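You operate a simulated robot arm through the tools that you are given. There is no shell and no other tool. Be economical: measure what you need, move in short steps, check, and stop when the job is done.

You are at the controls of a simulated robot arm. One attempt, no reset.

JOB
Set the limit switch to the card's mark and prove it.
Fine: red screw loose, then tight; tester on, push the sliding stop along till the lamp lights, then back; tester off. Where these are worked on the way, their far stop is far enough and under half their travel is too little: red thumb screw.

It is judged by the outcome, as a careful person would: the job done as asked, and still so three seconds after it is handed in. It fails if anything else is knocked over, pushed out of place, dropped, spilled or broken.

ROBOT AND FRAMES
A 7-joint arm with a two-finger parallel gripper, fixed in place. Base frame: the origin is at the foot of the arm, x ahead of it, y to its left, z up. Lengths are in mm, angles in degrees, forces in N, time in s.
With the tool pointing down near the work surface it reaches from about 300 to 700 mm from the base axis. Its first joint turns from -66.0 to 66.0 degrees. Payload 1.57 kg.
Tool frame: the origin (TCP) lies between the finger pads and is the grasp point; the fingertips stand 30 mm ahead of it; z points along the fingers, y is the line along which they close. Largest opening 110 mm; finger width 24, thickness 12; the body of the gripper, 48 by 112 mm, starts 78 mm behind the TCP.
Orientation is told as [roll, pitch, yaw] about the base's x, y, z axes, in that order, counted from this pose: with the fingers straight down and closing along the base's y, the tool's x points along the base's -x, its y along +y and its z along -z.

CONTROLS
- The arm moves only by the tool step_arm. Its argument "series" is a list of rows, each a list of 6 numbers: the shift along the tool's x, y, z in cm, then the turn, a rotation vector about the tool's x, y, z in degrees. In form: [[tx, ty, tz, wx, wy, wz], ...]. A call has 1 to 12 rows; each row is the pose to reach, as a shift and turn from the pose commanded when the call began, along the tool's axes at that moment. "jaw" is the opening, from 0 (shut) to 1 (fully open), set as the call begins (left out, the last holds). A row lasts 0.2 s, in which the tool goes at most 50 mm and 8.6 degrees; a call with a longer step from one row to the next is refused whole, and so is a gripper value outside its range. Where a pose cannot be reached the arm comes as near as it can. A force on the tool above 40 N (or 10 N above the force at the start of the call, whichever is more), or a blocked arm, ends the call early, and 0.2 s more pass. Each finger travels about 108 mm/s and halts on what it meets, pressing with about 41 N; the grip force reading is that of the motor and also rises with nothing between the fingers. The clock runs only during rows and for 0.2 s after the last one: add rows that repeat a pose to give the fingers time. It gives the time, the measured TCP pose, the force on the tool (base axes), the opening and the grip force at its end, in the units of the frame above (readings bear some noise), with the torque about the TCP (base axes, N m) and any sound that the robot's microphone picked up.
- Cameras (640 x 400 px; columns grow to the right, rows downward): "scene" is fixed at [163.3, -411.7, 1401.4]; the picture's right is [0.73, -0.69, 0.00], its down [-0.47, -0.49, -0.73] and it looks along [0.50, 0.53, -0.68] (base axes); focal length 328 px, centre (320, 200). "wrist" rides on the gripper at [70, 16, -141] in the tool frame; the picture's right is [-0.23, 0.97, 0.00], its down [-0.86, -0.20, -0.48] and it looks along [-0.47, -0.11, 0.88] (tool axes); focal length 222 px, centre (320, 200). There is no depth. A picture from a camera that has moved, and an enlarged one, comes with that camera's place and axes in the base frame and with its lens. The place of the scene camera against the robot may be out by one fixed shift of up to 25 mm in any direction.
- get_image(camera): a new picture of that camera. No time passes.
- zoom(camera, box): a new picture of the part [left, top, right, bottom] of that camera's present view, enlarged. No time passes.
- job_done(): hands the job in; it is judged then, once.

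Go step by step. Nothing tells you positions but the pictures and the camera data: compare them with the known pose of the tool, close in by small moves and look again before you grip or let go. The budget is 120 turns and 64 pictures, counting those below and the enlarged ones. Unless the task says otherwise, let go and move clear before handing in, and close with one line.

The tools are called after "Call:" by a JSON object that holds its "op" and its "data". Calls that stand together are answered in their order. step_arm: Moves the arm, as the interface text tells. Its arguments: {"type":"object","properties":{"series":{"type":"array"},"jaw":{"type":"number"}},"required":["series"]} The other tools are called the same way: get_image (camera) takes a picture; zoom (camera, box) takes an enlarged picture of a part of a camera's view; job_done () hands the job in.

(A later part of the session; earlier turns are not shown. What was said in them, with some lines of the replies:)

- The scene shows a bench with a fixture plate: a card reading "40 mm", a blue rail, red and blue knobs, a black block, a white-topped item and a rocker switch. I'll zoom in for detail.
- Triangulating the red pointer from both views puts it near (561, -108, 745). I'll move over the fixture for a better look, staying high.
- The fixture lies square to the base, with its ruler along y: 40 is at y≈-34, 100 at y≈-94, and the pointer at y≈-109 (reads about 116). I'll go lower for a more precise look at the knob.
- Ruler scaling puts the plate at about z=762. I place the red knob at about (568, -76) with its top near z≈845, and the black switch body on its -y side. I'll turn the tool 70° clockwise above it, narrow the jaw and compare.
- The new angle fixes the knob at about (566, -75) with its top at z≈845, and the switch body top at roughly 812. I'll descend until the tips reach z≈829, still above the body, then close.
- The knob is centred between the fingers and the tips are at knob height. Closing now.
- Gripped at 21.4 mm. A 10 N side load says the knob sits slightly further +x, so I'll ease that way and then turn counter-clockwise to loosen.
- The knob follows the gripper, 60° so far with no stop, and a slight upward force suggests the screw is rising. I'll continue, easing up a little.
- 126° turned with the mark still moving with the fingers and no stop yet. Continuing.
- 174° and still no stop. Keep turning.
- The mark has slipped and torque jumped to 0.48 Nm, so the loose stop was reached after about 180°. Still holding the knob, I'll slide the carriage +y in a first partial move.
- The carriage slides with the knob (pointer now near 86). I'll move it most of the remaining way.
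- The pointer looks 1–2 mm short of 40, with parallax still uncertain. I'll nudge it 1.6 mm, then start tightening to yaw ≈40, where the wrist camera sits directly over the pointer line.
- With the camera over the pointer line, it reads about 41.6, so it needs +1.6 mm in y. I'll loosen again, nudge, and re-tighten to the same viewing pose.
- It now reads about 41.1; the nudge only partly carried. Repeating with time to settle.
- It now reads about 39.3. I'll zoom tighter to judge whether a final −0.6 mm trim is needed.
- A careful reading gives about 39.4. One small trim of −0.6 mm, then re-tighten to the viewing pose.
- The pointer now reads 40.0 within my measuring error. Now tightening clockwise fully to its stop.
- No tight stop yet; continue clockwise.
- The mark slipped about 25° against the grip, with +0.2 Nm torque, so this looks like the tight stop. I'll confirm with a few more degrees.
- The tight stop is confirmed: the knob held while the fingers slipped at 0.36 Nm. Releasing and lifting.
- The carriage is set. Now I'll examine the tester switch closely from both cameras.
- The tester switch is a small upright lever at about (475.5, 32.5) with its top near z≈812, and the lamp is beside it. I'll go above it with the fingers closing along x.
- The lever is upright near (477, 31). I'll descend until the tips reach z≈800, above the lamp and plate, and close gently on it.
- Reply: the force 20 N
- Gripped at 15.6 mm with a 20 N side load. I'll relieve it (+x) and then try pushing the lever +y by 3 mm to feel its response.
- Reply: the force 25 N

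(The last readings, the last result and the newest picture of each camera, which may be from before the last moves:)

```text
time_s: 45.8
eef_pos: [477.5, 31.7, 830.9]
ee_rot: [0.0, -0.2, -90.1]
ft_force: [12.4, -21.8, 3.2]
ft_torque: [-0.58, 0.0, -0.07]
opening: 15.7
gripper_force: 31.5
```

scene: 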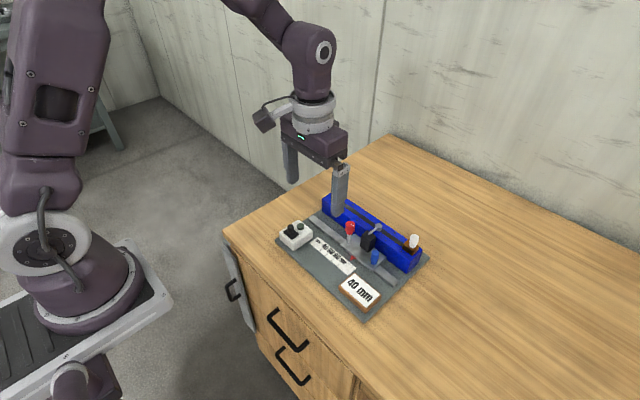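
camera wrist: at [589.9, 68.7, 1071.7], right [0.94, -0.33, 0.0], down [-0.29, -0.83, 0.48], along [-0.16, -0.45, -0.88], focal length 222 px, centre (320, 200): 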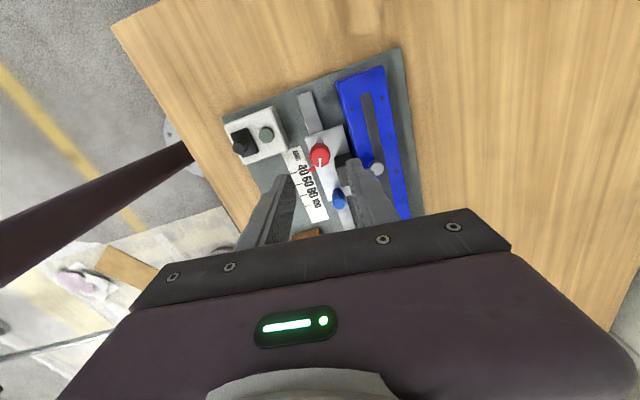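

It resists +y firmly (−22 N). Trying −y.

Call:
{"op": "step_arm", "data": {"series": [[-0.15, 0.08, 0, 0, 0, 0], [-0.3, 0.08, 0, 0, 0, 0], [-0.45, 0.08, 0, 0, 0, 0], [-0.6, 0.08, 0, 0, 0, 0]]}}

Call:
{"op": "zoom", "data": {"camera": "wrist", "box": [240, 110, 432, 230]}}

```text
time_s: 46.8
eef_pos: [478.6, 31.8, 831.1]
ee_rot: [-0.2, 0.3, -89.9]
ft_force: [3.4, 22.2, 5.7]
ft_torque: [0.59, -0.41, -0.03]
opening: 15.6
gripper_force: 31.2
```

```text
3.33 times, centred on (336, 170) of wrist
camera zoom: at [494.3, 100.6, 972.6], right [0.97, -0.22, 0.0], down [-0.2, -0.86, 0.47], along [-0.11, -0.46, -0.88], focal length 740 px, centre (267, 300)
```

zoom: 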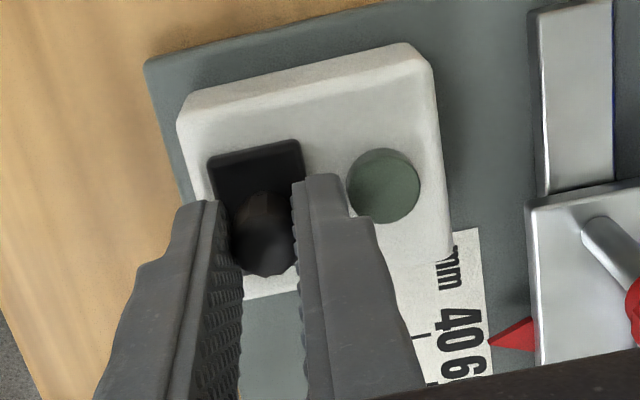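

It is rigid in x and y, so it's rotary or a push button. I'll re-centre and try turning clockwise.

Call:
{"op": "step_arm", "data": {"series": [[0.15, 0.03, 0, 0, 0, 0], [0.3, 0.03, 0, 0, 0, 0], [0.3, 0.03, 0, 0, 0, 6], [0.3, 0.03, 0, 0, 0, 12], [0.3, 0.03, 0, 0, 0, 18]]}}

Call:
{"op": "zoom", "data": {"camera": "wrist", "box": [240, 110, 432, 230]}}

```text
time_s: 48.0
eef_pos: [476.6, 31.1, 832.0]
ee_rot: [-0.1, -0.2, -108.0]
ft_force: [-12.1, 6.5, -0.4]
ft_torque: [0.07, 0.02, 0.06]
opening: 15.4
gripper_force: 31.6
```

```text
3.33 times, centred on (336, 170) of wrist
camera zoom: at [515.1, 92.1, 971.9], right [0.85, -0.52, 0.0], down [-0.45, -0.75, 0.48], along [-0.25, -0.41, -0.88], focal length 740 px, centre (267, 300)
```

zoom: 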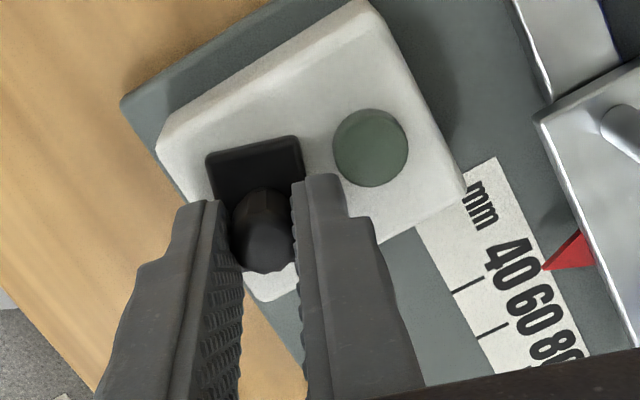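

The black plate turned with the knob, so it is a rotary switch and clockwise moves freely. Continue to its stop.

Call:
{"op": "step_arm", "data": {"series": [[0, 0, 0, 0, 0, 7], [0, 0, 0, 0, 0, 14], [0, 0, 0, 0, 0, 21], [0, 0, 0, 0, 0, 28], [0, 0, 0, 0, 0, 35]]}}

Call:
{"op": "zoom", "data": {"camera": "wrist", "box": [240, 110, 432, 230]}}

```text
time_s: 49.2
eef_pos: [476.5, 32.7, 831.9]
ee_rot: [-0.2, -0.1, -143.2]
ft_force: [-25.6, 12.1, -0.6]
ft_torque: [0.06, 0.29, 0.07]
opening: 15.6
gripper_force: 31.5
```

```text
3.33 times, centred on (336, 170) of wrist
camera zoom: at [543.4, 60.6, 972.2], right [0.4, -0.92, 0.0], down [-0.8, -0.36, 0.48], along [-0.44, -0.19, -0.88], focal length 740 px, centre (267, 300)
```

zoom: 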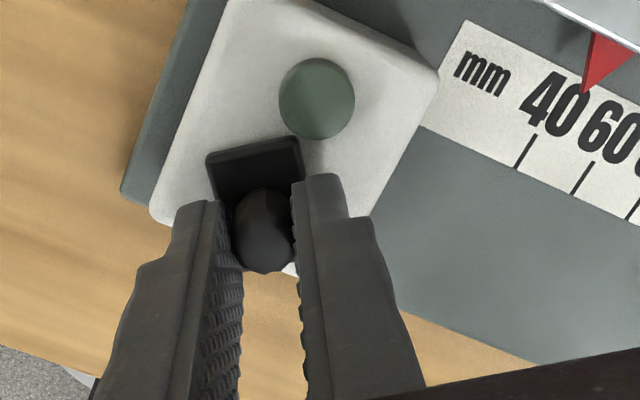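

Turned 53° so far. I'll relieve the lateral load and keep turning.

Call:
{"op": "step_arm", "data": {"series": [[-0.1, -0.2, 0, 0, 0, 0], [-0.1, -0.2, 0, 0, 0, 7], [-0.1, -0.2, 0, 0, 0, 14], [-0.1, -0.2, 0, 0, 0, 21], [-0.1, -0.2, 0, 0, 0, 28], [-0.1, -0.2, 0, 0, 0, 35]]}}

Call:
{"op": "zoom", "data": {"camera": "wrist", "box": [240, 110, 432, 230]}}

```text
time_s: 50.6
eef_pos: [476.8, 32.8, 831.9]
ee_rot: [-0.1, 0.0, -178.1]
ft_force: [-8.0, 18.1, 0.0]
ft_torque: [0.16, -0.16, -0.01]
opening: 15.6
gripper_force: 31.4
```

```text
3.33 times, centred on (336, 170) of wrist
camera zoom: at [547.2, 19.1, 972.5], right [-0.19, -0.98, 0.0], down [-0.86, 0.17, 0.48], along [-0.47, 0.09, -0.88], focal length 740 px, centre (267, 300)
```

zoom: 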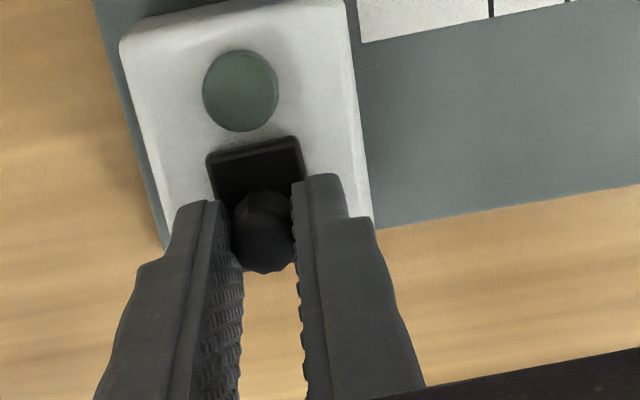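

88° turned, no click or stop yet. Continuing a bit further.

Call:
{"op": "step_arm", "data": {"series": [[-0.07, -0.15, 0, 0, 0, 0], [-0.07, -0.15, 0, 0, 0, 7], [-0.07, -0.15, 0, 0, 0, 14], [-0.07, -0.15, 0, 0, 0, 21], [-0.07, -0.15, 0, 0, 0, 28]]}}

Call:
{"op": "zoom", "data": {"camera": "wrist", "box": [240, 110, 432, 230]}}

```text
time_s: 51.8
eef_pos: [477.2, 35.1, 832.5]
ee_rot: [-0.1, 0.2, 154.0]
ft_force: [2.2, 20.8, 4.1]
ft_torque: [0.19, -0.08, 0.29]
opening: 15.3
gripper_force: 31.0
```

```text
3.33 times, centred on (336, 170) of wrist
camera zoom: at [531.7, -11.0, 972.7], right [-0.63, -0.78, 0.0], down [-0.68, 0.55, 0.48], along [-0.37, 0.3, -0.88], focal length 740 px, centre (267, 300)
```

zoom: 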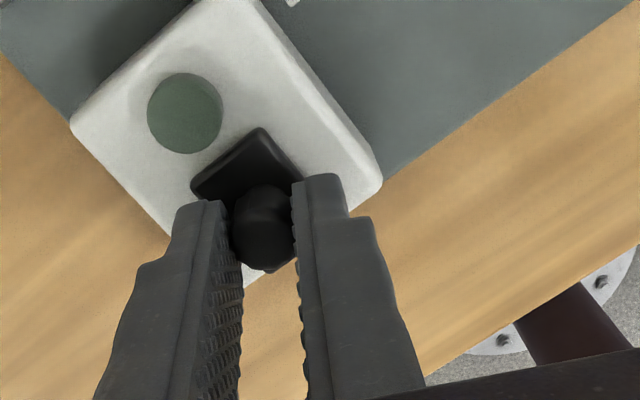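

The knob slipped against a stop at about 90° with 0.29 Nm, so the tester is turned to its other position. Releasing, lifting, and unwinding the wrist toward the sliding stop.

Call:
{"op": "step_arm", "data": {"series": [[0, 0, 0, 0, 0, 0], [0, 0, 0, 0, 0, 0], [0, 0, -2, 0, 0, 0], [0, 0, -5, 0, 0, 0], [0, 0, -10, 0, 0, 0], [0, 0, -10, 0, 0, -8], [0, 0, -10, 0, 0, -16], [0, 0, -10, 0, 0, -24], [0, 0, -10, 0, 0, -32], [0, 0, -10, 0, 0, -40], [0, 0, -10, 0, 0, -48], [0, 0, -10, 0, 0, -56]], "jaw": 0.35}}

Call:
{"op": "step_arm", "data": {"series": [[0, 0, 0, 0, 0, -8], [0, 0, 0, 0, 0, -16], [0, 0, 0, 0, 0, -24], [0, 0, 0, 0, 0, -32], [0, 0, 0, 0, 0, -40], [0, 0, 0, 0, 0, -48], [0, 0, 0, 0, 0, -56], [0, 0, 0, 0, 0, -64], [0, 0, 0, 0, 0, -72], [0, 0, 0, 0, 0, -80], [0, 0, 0, 0, 0, -88], [0, 0, 0, 0, 0, -96]]}}

```text
time_s: 54.4
eef_pos: [476.8, 33.6, 931.8]
ee_rot: [-0.1, 0.0, -149.9]
ft_force: [-0.7, 0.3, -1.2]
ft_torque: [-0.02, 0.0, -0.01]
opening: 38.2
gripper_force: 0.1
```

```text
time_s: 57.0
eef_pos: [475.2, 33.1, 932.1]
ee_rot: [0.1, 0.0, -53.9]
ft_force: [-0.3, -0.1, -0.3]
ft_torque: [-0.02, 0.02, 0.05]
opening: 38.6
gripper_force: 0.0
```

Next I'll move over the sliding stop at yaw 0 to look at the peg and roller heights.

Call:
{"op": "step_arm", "data": {"series": [[-3.3, -0.4, 0, 0, 0, -7.7], [-6.6, -0.8, 0, 0, 0, -15.4], [-9.9, -1.1, 0, 0, 0, -23.1], [-13.2, -1.5, 0, 0, 0, -30.8], [-16.5, -1.9, 0, 0, 0, -38.5], [-19.8, -2.3, 0, 0, 0, -46.2], [-23.1, -2.6, 0, 0, 0, -53.9], [-23.1, -2.6, 0, 0, 0, -53.9]], "jaw": 1}}

Call:
{"op": "get_image", "data": {"camera": "wrist"}}

Call:
{"op": "zoom", "data": {"camera": "scene", "box": [280, 200, 440, 300]}}

```text
time_s: 58.8
eef_pos: [590.8, -168.9, 931.6]
ee_rot: [0.0, 0.0, 0.1]
ft_force: [0.8, 0.3, 0.8]
ft_torque: [-0.02, 0.01, 0.01]
opening: 110.1
gripper_force: 0.2
```

```text
18 pictures are left
camera wrist: at [520.7, -152.6, 1072.1], right [0.23, 0.97, 0.0], down [0.86, -0.2, 0.48], along [0.47, -0.11, -0.88], focal length 222 px, centre (320, 200)
```

wrist: 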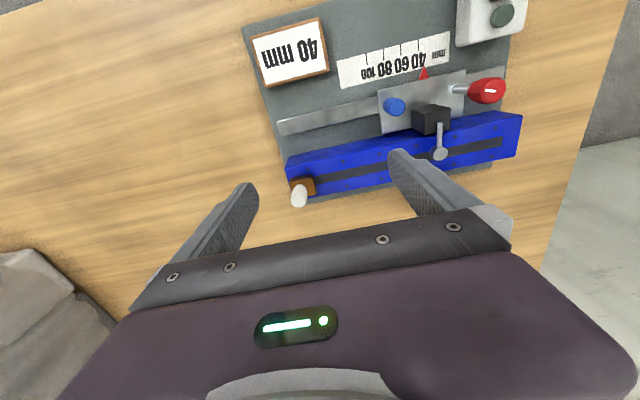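

```text
4.00 times, centred on (360, 250) of scene
camera zoom: at [163.3, -411.8, 1401.4], right [0.73, -0.69, 0.0], down [-0.47, -0.49, -0.73], along [0.5, 0.53, -0.68], focal length 1313 px, centre (160, 0)
```

zoom: 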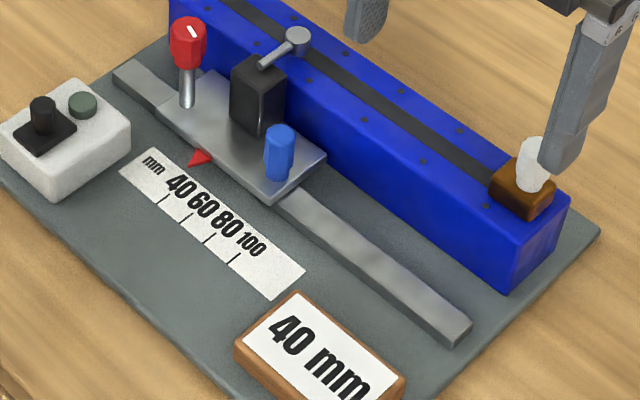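

Call:
{"op": "zoom", "data": {"camera": "wrist", "box": [272, 125, 464, 215]}}

```text
3.33 times, centred on (368, 170) of wrist
camera zoom: at [520.7, -152.6, 1072.1], right [0.23, 0.97, 0.0], down [0.86, -0.2, 0.48], along [0.47, -0.11, -0.88], focal length 740 px, centre (160, 300)
```

zoom: 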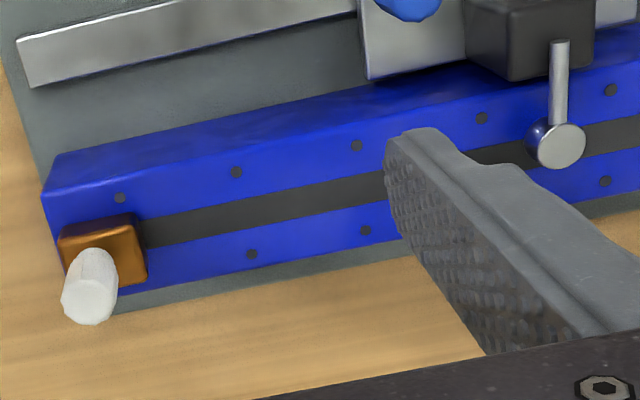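

The tester plate has turned 90°. The sliding stop's white peg is at about (636, -205) with its top near z≈847, and the switch roller is at (622.6, -37.5) with its top near z≈828. I'll grip only the peg's top so the fingers pass above the roller.

Call:
{"op": "step_arm", "data": {"series": [[-2.2, -1.8, 0, 0, 0, 0], [-4.52, -3.6, 0, 0, 0, 0], [-4.52, -3.6, 2.5, 0, 0, 0], [-4.52, -3.6, 4.1, 0, 0, 0], [-4.52, -3.6, 4.1, 0, 0, 0]], "jaw": 0.45}}

Call:
{"op": "zoom", "data": {"camera": "wrist", "box": [224, 110, 416, 230]}}

Call:
{"op": "zoom", "data": {"camera": "scene", "box": [380, 200, 444, 260]}}

```text
time_s: 60.0
eef_pos: [636.2, -204.5, 891.0]
ee_rot: [0.0, 0.0, -0.1]
ft_force: [0.2, 0.0, -0.2]
ft_torque: [-0.01, -0.02, 0.0]
opening: 49.4
gripper_force: 0.0
```

```text
3.33 times, centred on (320, 170) of wrist
camera zoom: at [566.2, -187.8, 1031.2], right [0.23, 0.97, 0.0], down [0.85, -0.2, 0.48], along [0.47, -0.11, -0.88], focal length 740 px, centre (320, 300)
```

zoom: 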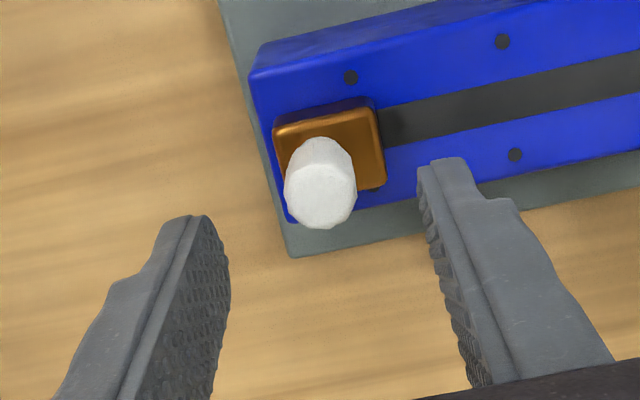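

```text
6.67 times, centred on (412, 230) of scene
camera zoom: at [163.3, -411.7, 1401.4], right [0.73, -0.69, 0.0], down [-0.47, -0.49, -0.73], along [0.5, 0.53, -0.68], focal length 2188 px, centre (-293, 0)
```

zoom: 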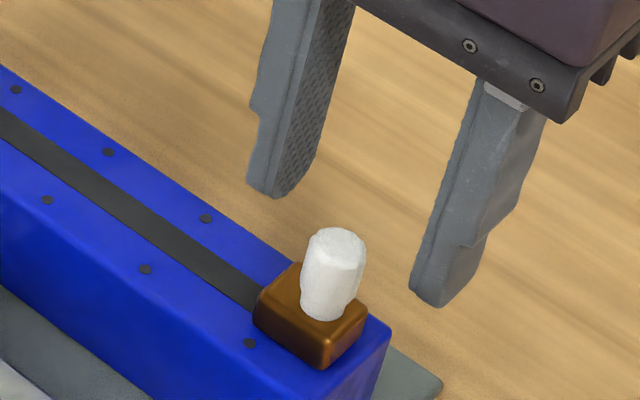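

Two views now give the peg at about (629, -203) with its top at z≈860, standing on a brown block with its top near 830. I'll centre on it, descend to tips z≈838 and close.

Call:
{"op": "step_arm", "data": {"series": [[0.7, 0.18, 0, 0, 0, 0], [0.7, 0.18, 1.2, 0, 0, 0], [0.7, 0.18, 2.3, 0, 0, 0], [0.7, 0.18, 2.3, 0, 0, 0]]}}

Call:
{"op": "step_arm", "data": {"series": [[0, 0, 0, 0, 0, 0], [0, 0, 0, 0, 0, 0], [0, 0, 0, 0, 0, 0]], "jaw": 0.05}}

Call:
{"op": "zoom", "data": {"camera": "wrist", "box": [224, 110, 416, 230]}}

```text
time_s: 61.0
eef_pos: [629.3, -202.6, 866.9]
ee_rot: [0.0, 0.0, -0.1]
ft_force: [-0.2, -0.3, 0.1]
ft_torque: [-0.02, 0.01, 0.05]
opening: 49.5
gripper_force: 0.1
```

```text
time_s: 61.8
eef_pos: [628.3, -202.6, 867.0]
ee_rot: [0.0, 0.0, -0.1]
ft_force: [-1.1, 0.1, 0.2]
ft_torque: [-0.31, -0.2, -0.05]
opening: 17.4
gripper_force: 32.5
```

```text
3.33 times, centred on (320, 170) of wrist
camera zoom: at [559.2, -186.2, 1008.2], right [0.23, 0.97, 0.0], down [0.85, -0.2, 0.48], along [0.47, -0.11, -0.88], focal length 740 px, centre (320, 300)
```

zoom: 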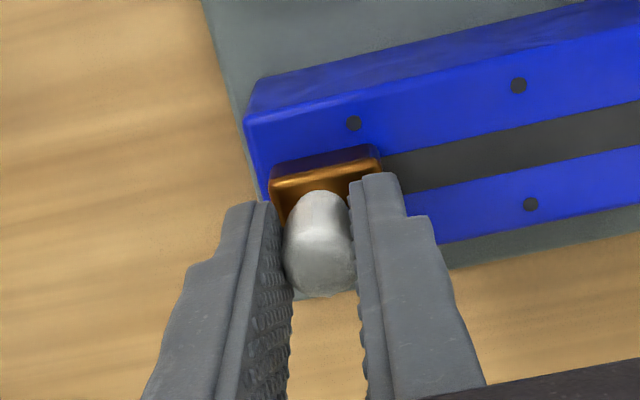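

Good grip on the peg. Sliding +y 120 mm first, short of the roller.

Call:
{"op": "step_arm", "data": {"series": [[0, 0.5, 0, 0, 0, 0], [0, 1.5, 0, 0, 0, 0], [0, 3, 0, 0, 0, 0], [0, 4.5, 0, 0, 0, 0], [0, 6, 0, 0, 0, 0], [0, 7.5, 0, 0, 0, 0], [0, 9, 0, 0, 0, 0], [0, 10.5, 0, 0, 0, 0], [0, 12, 0, 0, 0, 0]]}}

Call:
{"op": "get_image", "data": {"camera": "wrist"}}

```text
time_s: 63.8
eef_pos: [629.0, -84.0, 867.3]
ee_rot: [0.0, 0.2, -0.2]
ft_force: [-6.5, -1.6, 1.5]
ft_torque: [0.25, 0.46, 0.08]
opening: 17.4
gripper_force: 32.3
```

```text
12 pictures are left
camera wrist: at [559.8, -66.5, 1008.3], right [0.23, 0.97, 0.0], down [0.86, -0.2, 0.48], along [0.46, -0.11, -0.88], focal length 222 px, centre (320, 200)
```

wrist: 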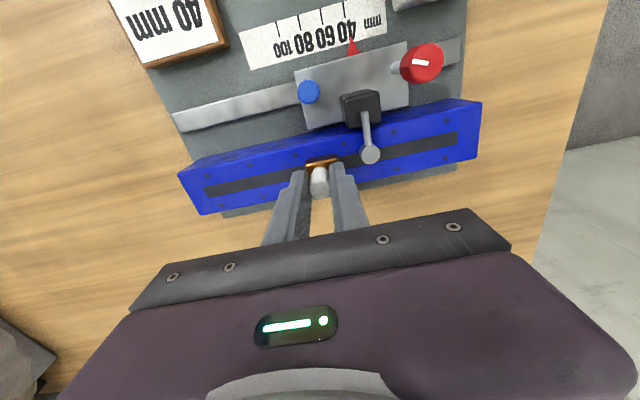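

The stop is sliding smoothly and is close to the roller. I'll creep on, watching force and sound.

Call:
{"op": "step_arm", "data": {"series": [[0, 0.4, 0, 0, 0, 0], [0, 0.8, 0, 0, 0, 0], [0, 1.2, 0, 0, 0, 0], [0, 1.6, 0, 0, 0, 0]]}}

Call:
{"op": "step_arm", "data": {"series": [[0, 0.3, 0, 0, 0, 0], [0, 0.6, 0, 0, 0, 0], [0, 0.9, 0, 0, 0, 0]]}}

Call:
{"op": "zoom", "data": {"camera": "scene", "box": [270, 200, 400, 280]}}

```text
time_s: 64.8
eef_pos: [629.0, -67.3, 867.4]
ee_rot: [0.0, 0.0, -0.1]
ft_force: [-4.0, -0.3, -0.1]
ft_torque: [-0.38, 0.6, -0.04]
opening: 17.6
gripper_force: 32.6
```

```text
time_s: 65.6
eef_pos: [628.6, -57.3, 867.9]
ee_rot: [0.0, 0.0, -0.1]
ft_force: [-4.3, -1.0, -1.1]
ft_torque: [-0.43, -0.41, 0.02]
opening: 17.3
gripper_force: 32.3
```

```text
4.92 times, centred on (335, 240) of scene
camera zoom: at [163.5, -411.8, 1401.3], right [0.73, -0.69, 0.0], down [-0.47, -0.49, -0.73], along [0.5, 0.53, -0.68], focal length 1616 px, centre (246, 3)
```

zoom: 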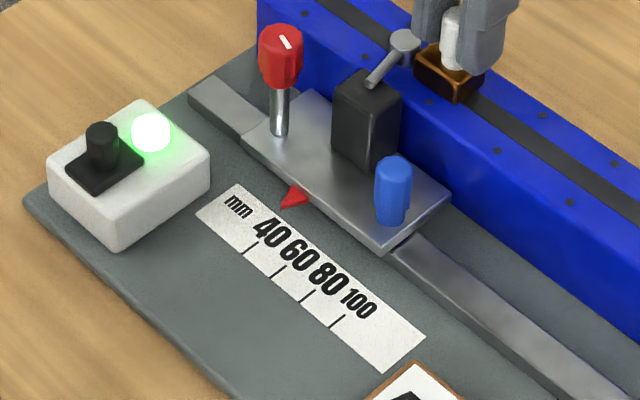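

The lamp is lit green, so the switch trips and the tester is on. Now I'll slide the stop all the way back (146 mm) to where it started.

Call:
{"op": "step_arm", "data": {"series": [[0, -0.4, 0, 0, 0, 0], [0, -1.4, 0, 0, 0, 0], [0, -2.9, 0, 0, 0, 0], [0, -4.4, 0, 0, 0, 0], [0, -5.9, 0, 0, 0, 0], [0, -7.4, 0, 0, 0, 0], [0, -8.9, 0, 0, 0, 0], [0, -10.4, 0, 0, 0, 0], [0, -11.9, 0, 0, 0, 0], [0, -13.4, 0, 0, 0, 0], [0, -14.2, 0, 0, 0, 0], [0, -14.5, 0, 0, 0, 0]]}}

Call:
{"op": "step_arm", "data": {"series": [[0, 0, 0, 0, 0, 0], [0, 0, 0, 0, 0, 0], [0, 0, -1.5, 0, 0, 0], [0, 0, -4, 0, 0, 0], [0, 0, -7, 0, 0, 0]], "jaw": 0.4}}

Call:
{"op": "zoom", "data": {"camera": "scene", "box": [270, 195, 440, 300]}}

```text
time_s: 68.2
eef_pos: [628.2, -202.7, 869.2]
ee_rot: [-0.1, 0.0, -0.1]
ft_force: [-4.8, 4.6, -0.5]
ft_torque: [-0.3, 0.59, -0.06]
opening: 17.3
gripper_force: 32.1
```

```text
time_s: 69.4
eef_pos: [627.9, -201.2, 937.5]
ee_rot: [0.0, 0.0, -0.2]
ft_force: [-0.6, -0.2, 0.4]
ft_torque: [0.02, 0.04, 0.02]
opening: 44.0
gripper_force: 0.1
```

```text
3.76 times, centred on (355, 248) of scene
camera zoom: at [163.3, -411.7, 1401.4], right [0.73, -0.69, 0.0], down [-0.47, -0.49, -0.73], along [0.5, 0.53, -0.68], focal length 1236 px, centre (188, 21)
```

zoom: 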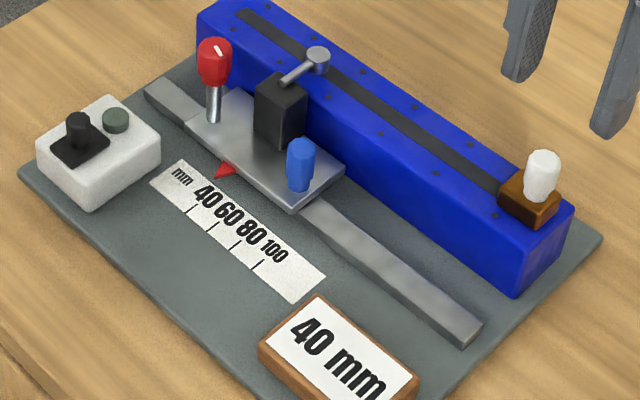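

The lamp went out and the stop is back home. Now I'll return to the tester knob to turn it back off.

Call:
{"op": "step_arm", "data": {"series": [[2.2, 3.4, 0, 0, 0, 0], [4.4, 6.8, 0, 0, 0, 0], [6.6, 10.2, 0, 0, 0, 0], [8.8, 13.6, 0, 0, 0, 0], [11, 17, 0, 0, 0, 0], [13.2, 20.4, 0, 0, 0, 0], [15.1, 23.4, 0, 0, 0, 0], [15.1, 23.4, 4, 0, 0, 0], [15.1, 23.4, 7.6, 0, 0, 0], [15.1, 23.4, 7.6, 0, 0, 0]], "jaw": 0.35}}

Call:
{"op": "zoom", "data": {"camera": "wrist", "box": [224, 100, 416, 220]}}

```text
time_s: 71.6
eef_pos: [478.3, 30.8, 860.7]
ee_rot: [0.0, 0.1, -0.1]
ft_force: [-0.2, 0.2, -1.6]
ft_torque: [-0.02, 0.01, 0.01]
opening: 38.4
gripper_force: 0.1
```

```text
3.33 times, centred on (320, 160) of wrist
camera zoom: at [409.4, 46.7, 1001.4], right [0.23, 0.97, 0.0], down [0.85, -0.2, 0.48], along [0.47, -0.11, -0.88], focal length 740 px, centre (320, 333)
```

zoom: 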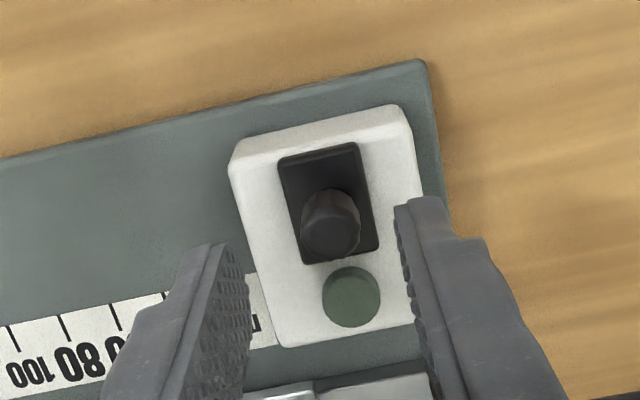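

The knob is centred near (479, 32). Descend, grip, and turn counter-clockwise back.

Call:
{"op": "step_arm", "data": {"series": [[0, 0.15, 1, 0, 0, 0], [0, 0.15, 2, 0, 0, 0], [0, 0.15, 2.9, 0, 0, 0], [0, 0.15, 2.9, 0, 0, 0]]}}

Call:
{"op": "step_arm", "data": {"series": [[0, 0, 0, 0, 0, 0], [0, 0, 0, 0, 0, 0], [0, 0, 0, 0, 0, 0]], "jaw": 0.05}}

Call:
{"op": "step_arm", "data": {"series": [[0, 0, 0, 0, 0, -7], [0, 0, 0, 0, 0, -14], [0, 0, 0, 0, 0, -21], [0, 0, 0, 0, 0, -28], [0, 0, 0, 0, 0, -35], [0, 0, 0, 0, 0, -42]]}}

```text
time_s: 72.6
eef_pos: [478.2, 31.1, 831.4]
ee_rot: [0.0, 0.1, -0.1]
ft_force: [-1.0, 0.4, -0.1]
ft_torque: [0.01, 0.0, -0.02]
opening: 38.6
gripper_force: 0.1
```

```text
time_s: 73.4
eef_pos: [479.0, 32.7, 831.7]
ee_rot: [0.0, 0.0, 0.0]
ft_force: [-0.3, 12.9, 0.2]
ft_torque: [0.04, -0.19, -0.02]
opening: 15.6
gripper_force: 30.8
```

```text
time_s: 74.8
eef_pos: [477.5, 32.6, 831.3]
ee_rot: [0.0, 0.1, 42.0]
ft_force: [0.4, 7.2, -0.3]
ft_torque: [-0.13, -0.12, -0.02]
opening: 16.0
gripper_force: 31.7
```

Call:
{"op": "step_arm", "data": {"series": [[0, 0, 0, 0, 0, -7], [0, 0, 0, 0, 0, -14], [0, 0, 0, 0, 0, -21], [0, 0, 0, 0, 0, -28], [0, 0, 0, 0, 0, -35], [0, 0, 0, 0, 0, -42], [0, 0, 0, 0, 0, -49], [0, 0, 0, 0, 0, -55], [0, 0, 0, 0, 0, -61], [0, 0, 0, 0, 0, -67]]}}

Call:
{"op": "zoom", "data": {"camera": "wrist", "box": [240, 110, 432, 230]}}

```text
time_s: 77.0
eef_pos: [477.1, 32.3, 832.2]
ee_rot: [0.0, 0.0, 108.9]
ft_force: [-5.4, -1.2, 0.0]
ft_torque: [-0.19, 0.1, -0.32]
opening: 15.3
gripper_force: 31.1
```

```text
3.33 times, centred on (336, 170) of wrist
camera zoom: at [485.5, -38.9, 974.0], right [-0.99, -0.1, 0.0], down [-0.09, 0.87, 0.48], along [-0.05, 0.48, -0.88], focal length 740 px, centre (267, 300)
```

zoom: 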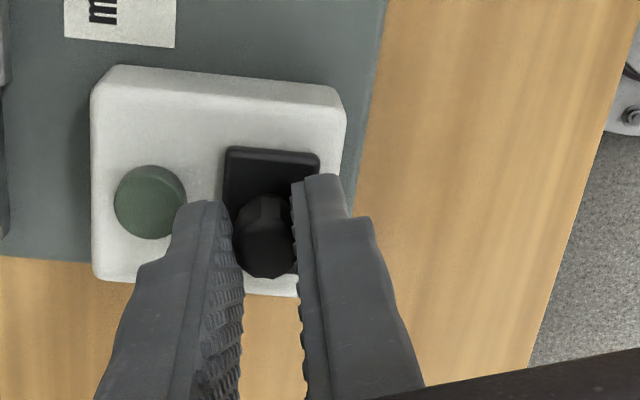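

The plate is square with the box again and against its stop (−0.32 Nm), so the tester is off. Releasing and moving clear.

Call:
{"op": "step_arm", "data": {"series": [[0, 0, 0, 0, 0, 0], [0, 0, 0, 0, 0, 0], [0, 0, -2, 0, 0, 0], [0, 0, -5, 0, 0, 0], [0, 0, -10, 0, 0, 0], [0, 0, -15, 0, 0, 0], [0, 0, -15, 0, 0, 0]], "jaw": 0.35}}

Call:
{"op": "zoom", "data": {"camera": "scene", "box": [270, 195, 440, 300]}}

Call:
{"op": "get_image", "data": {"camera": "wrist"}}

```text
time_s: 78.6
eef_pos: [478.2, 32.9, 982.7]
ee_rot: [0.0, 0.0, 108.9]
ft_force: [-0.3, 0.2, 0.0]
ft_torque: [0.03, 0.01, 0.02]
opening: 38.5
gripper_force: 0.1
```

```text
3.76 times, centred on (355, 248) of scene
camera zoom: at [163.3, -411.7, 1401.4], right [0.73, -0.69, 0.0], down [-0.47, -0.49, -0.73], along [0.5, 0.53, -0.68], focal length 1236 px, centre (188, 21)
```

zoom: 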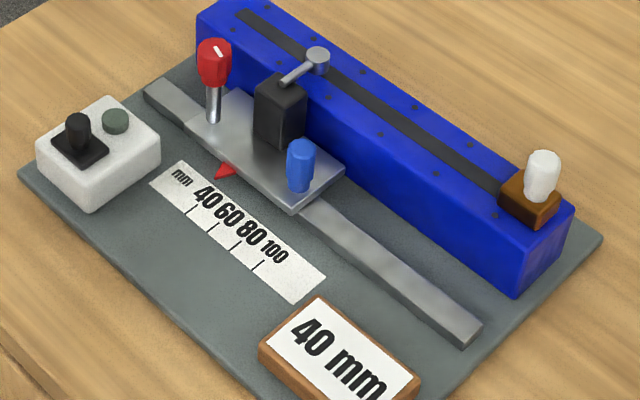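

```text
6 pictures are left
camera wrist: at [485.8, -37.8, 1123.7], right [-0.99, -0.1, 0.0], down [-0.09, 0.87, 0.48], along [-0.05, 0.48, -0.88], focal length 222 px, centre (320, 200)
```

wrist: 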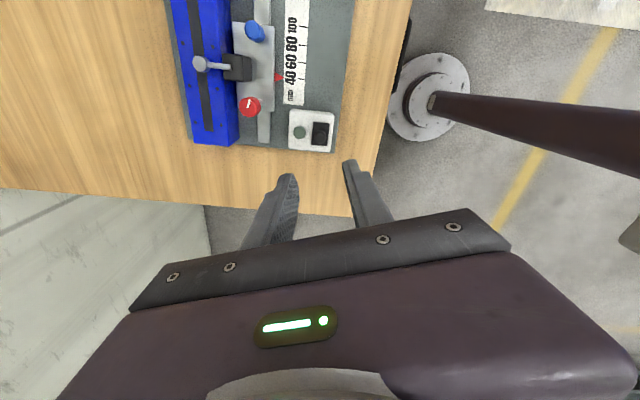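

The wrist camera happens to sit right in the pointer's plane, which is ideal for a final check of the reading.

Call:
{"op": "zoom", "data": {"camera": "wrist", "box": [262, 55, 326, 95]}}

```text
10.00 times, centred on (294, 75) of wrist
camera zoom: at [485.8, -37.8, 1123.7], right [-0.99, -0.1, 0.0], down [-0.09, 0.87, 0.48], along [-0.05, 0.48, -0.88], focal length 2221 px, centre (580, 1450)
```

zoom: 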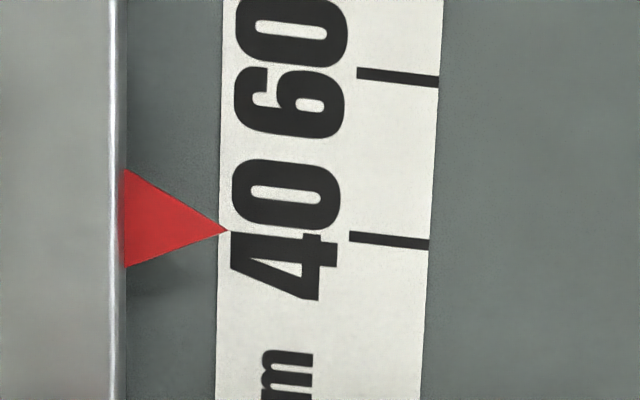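

The pointer reads 39.6 to 40 mm. The red screw is tight, the stop is back at its start, the tester is off and the arm is clear, so I'm handing in.

Call:
{"op": "job_done", "data": {}}

```text
The job is handed in.
```

The limit switch is set to the 40 mm mark (it reads about 39.6–40 mm) and the red screw is tight against its stop. With the tester on, the lamp lit when I pushed the sliding stop to the switch; the stop is now back where it started and the tester is off.
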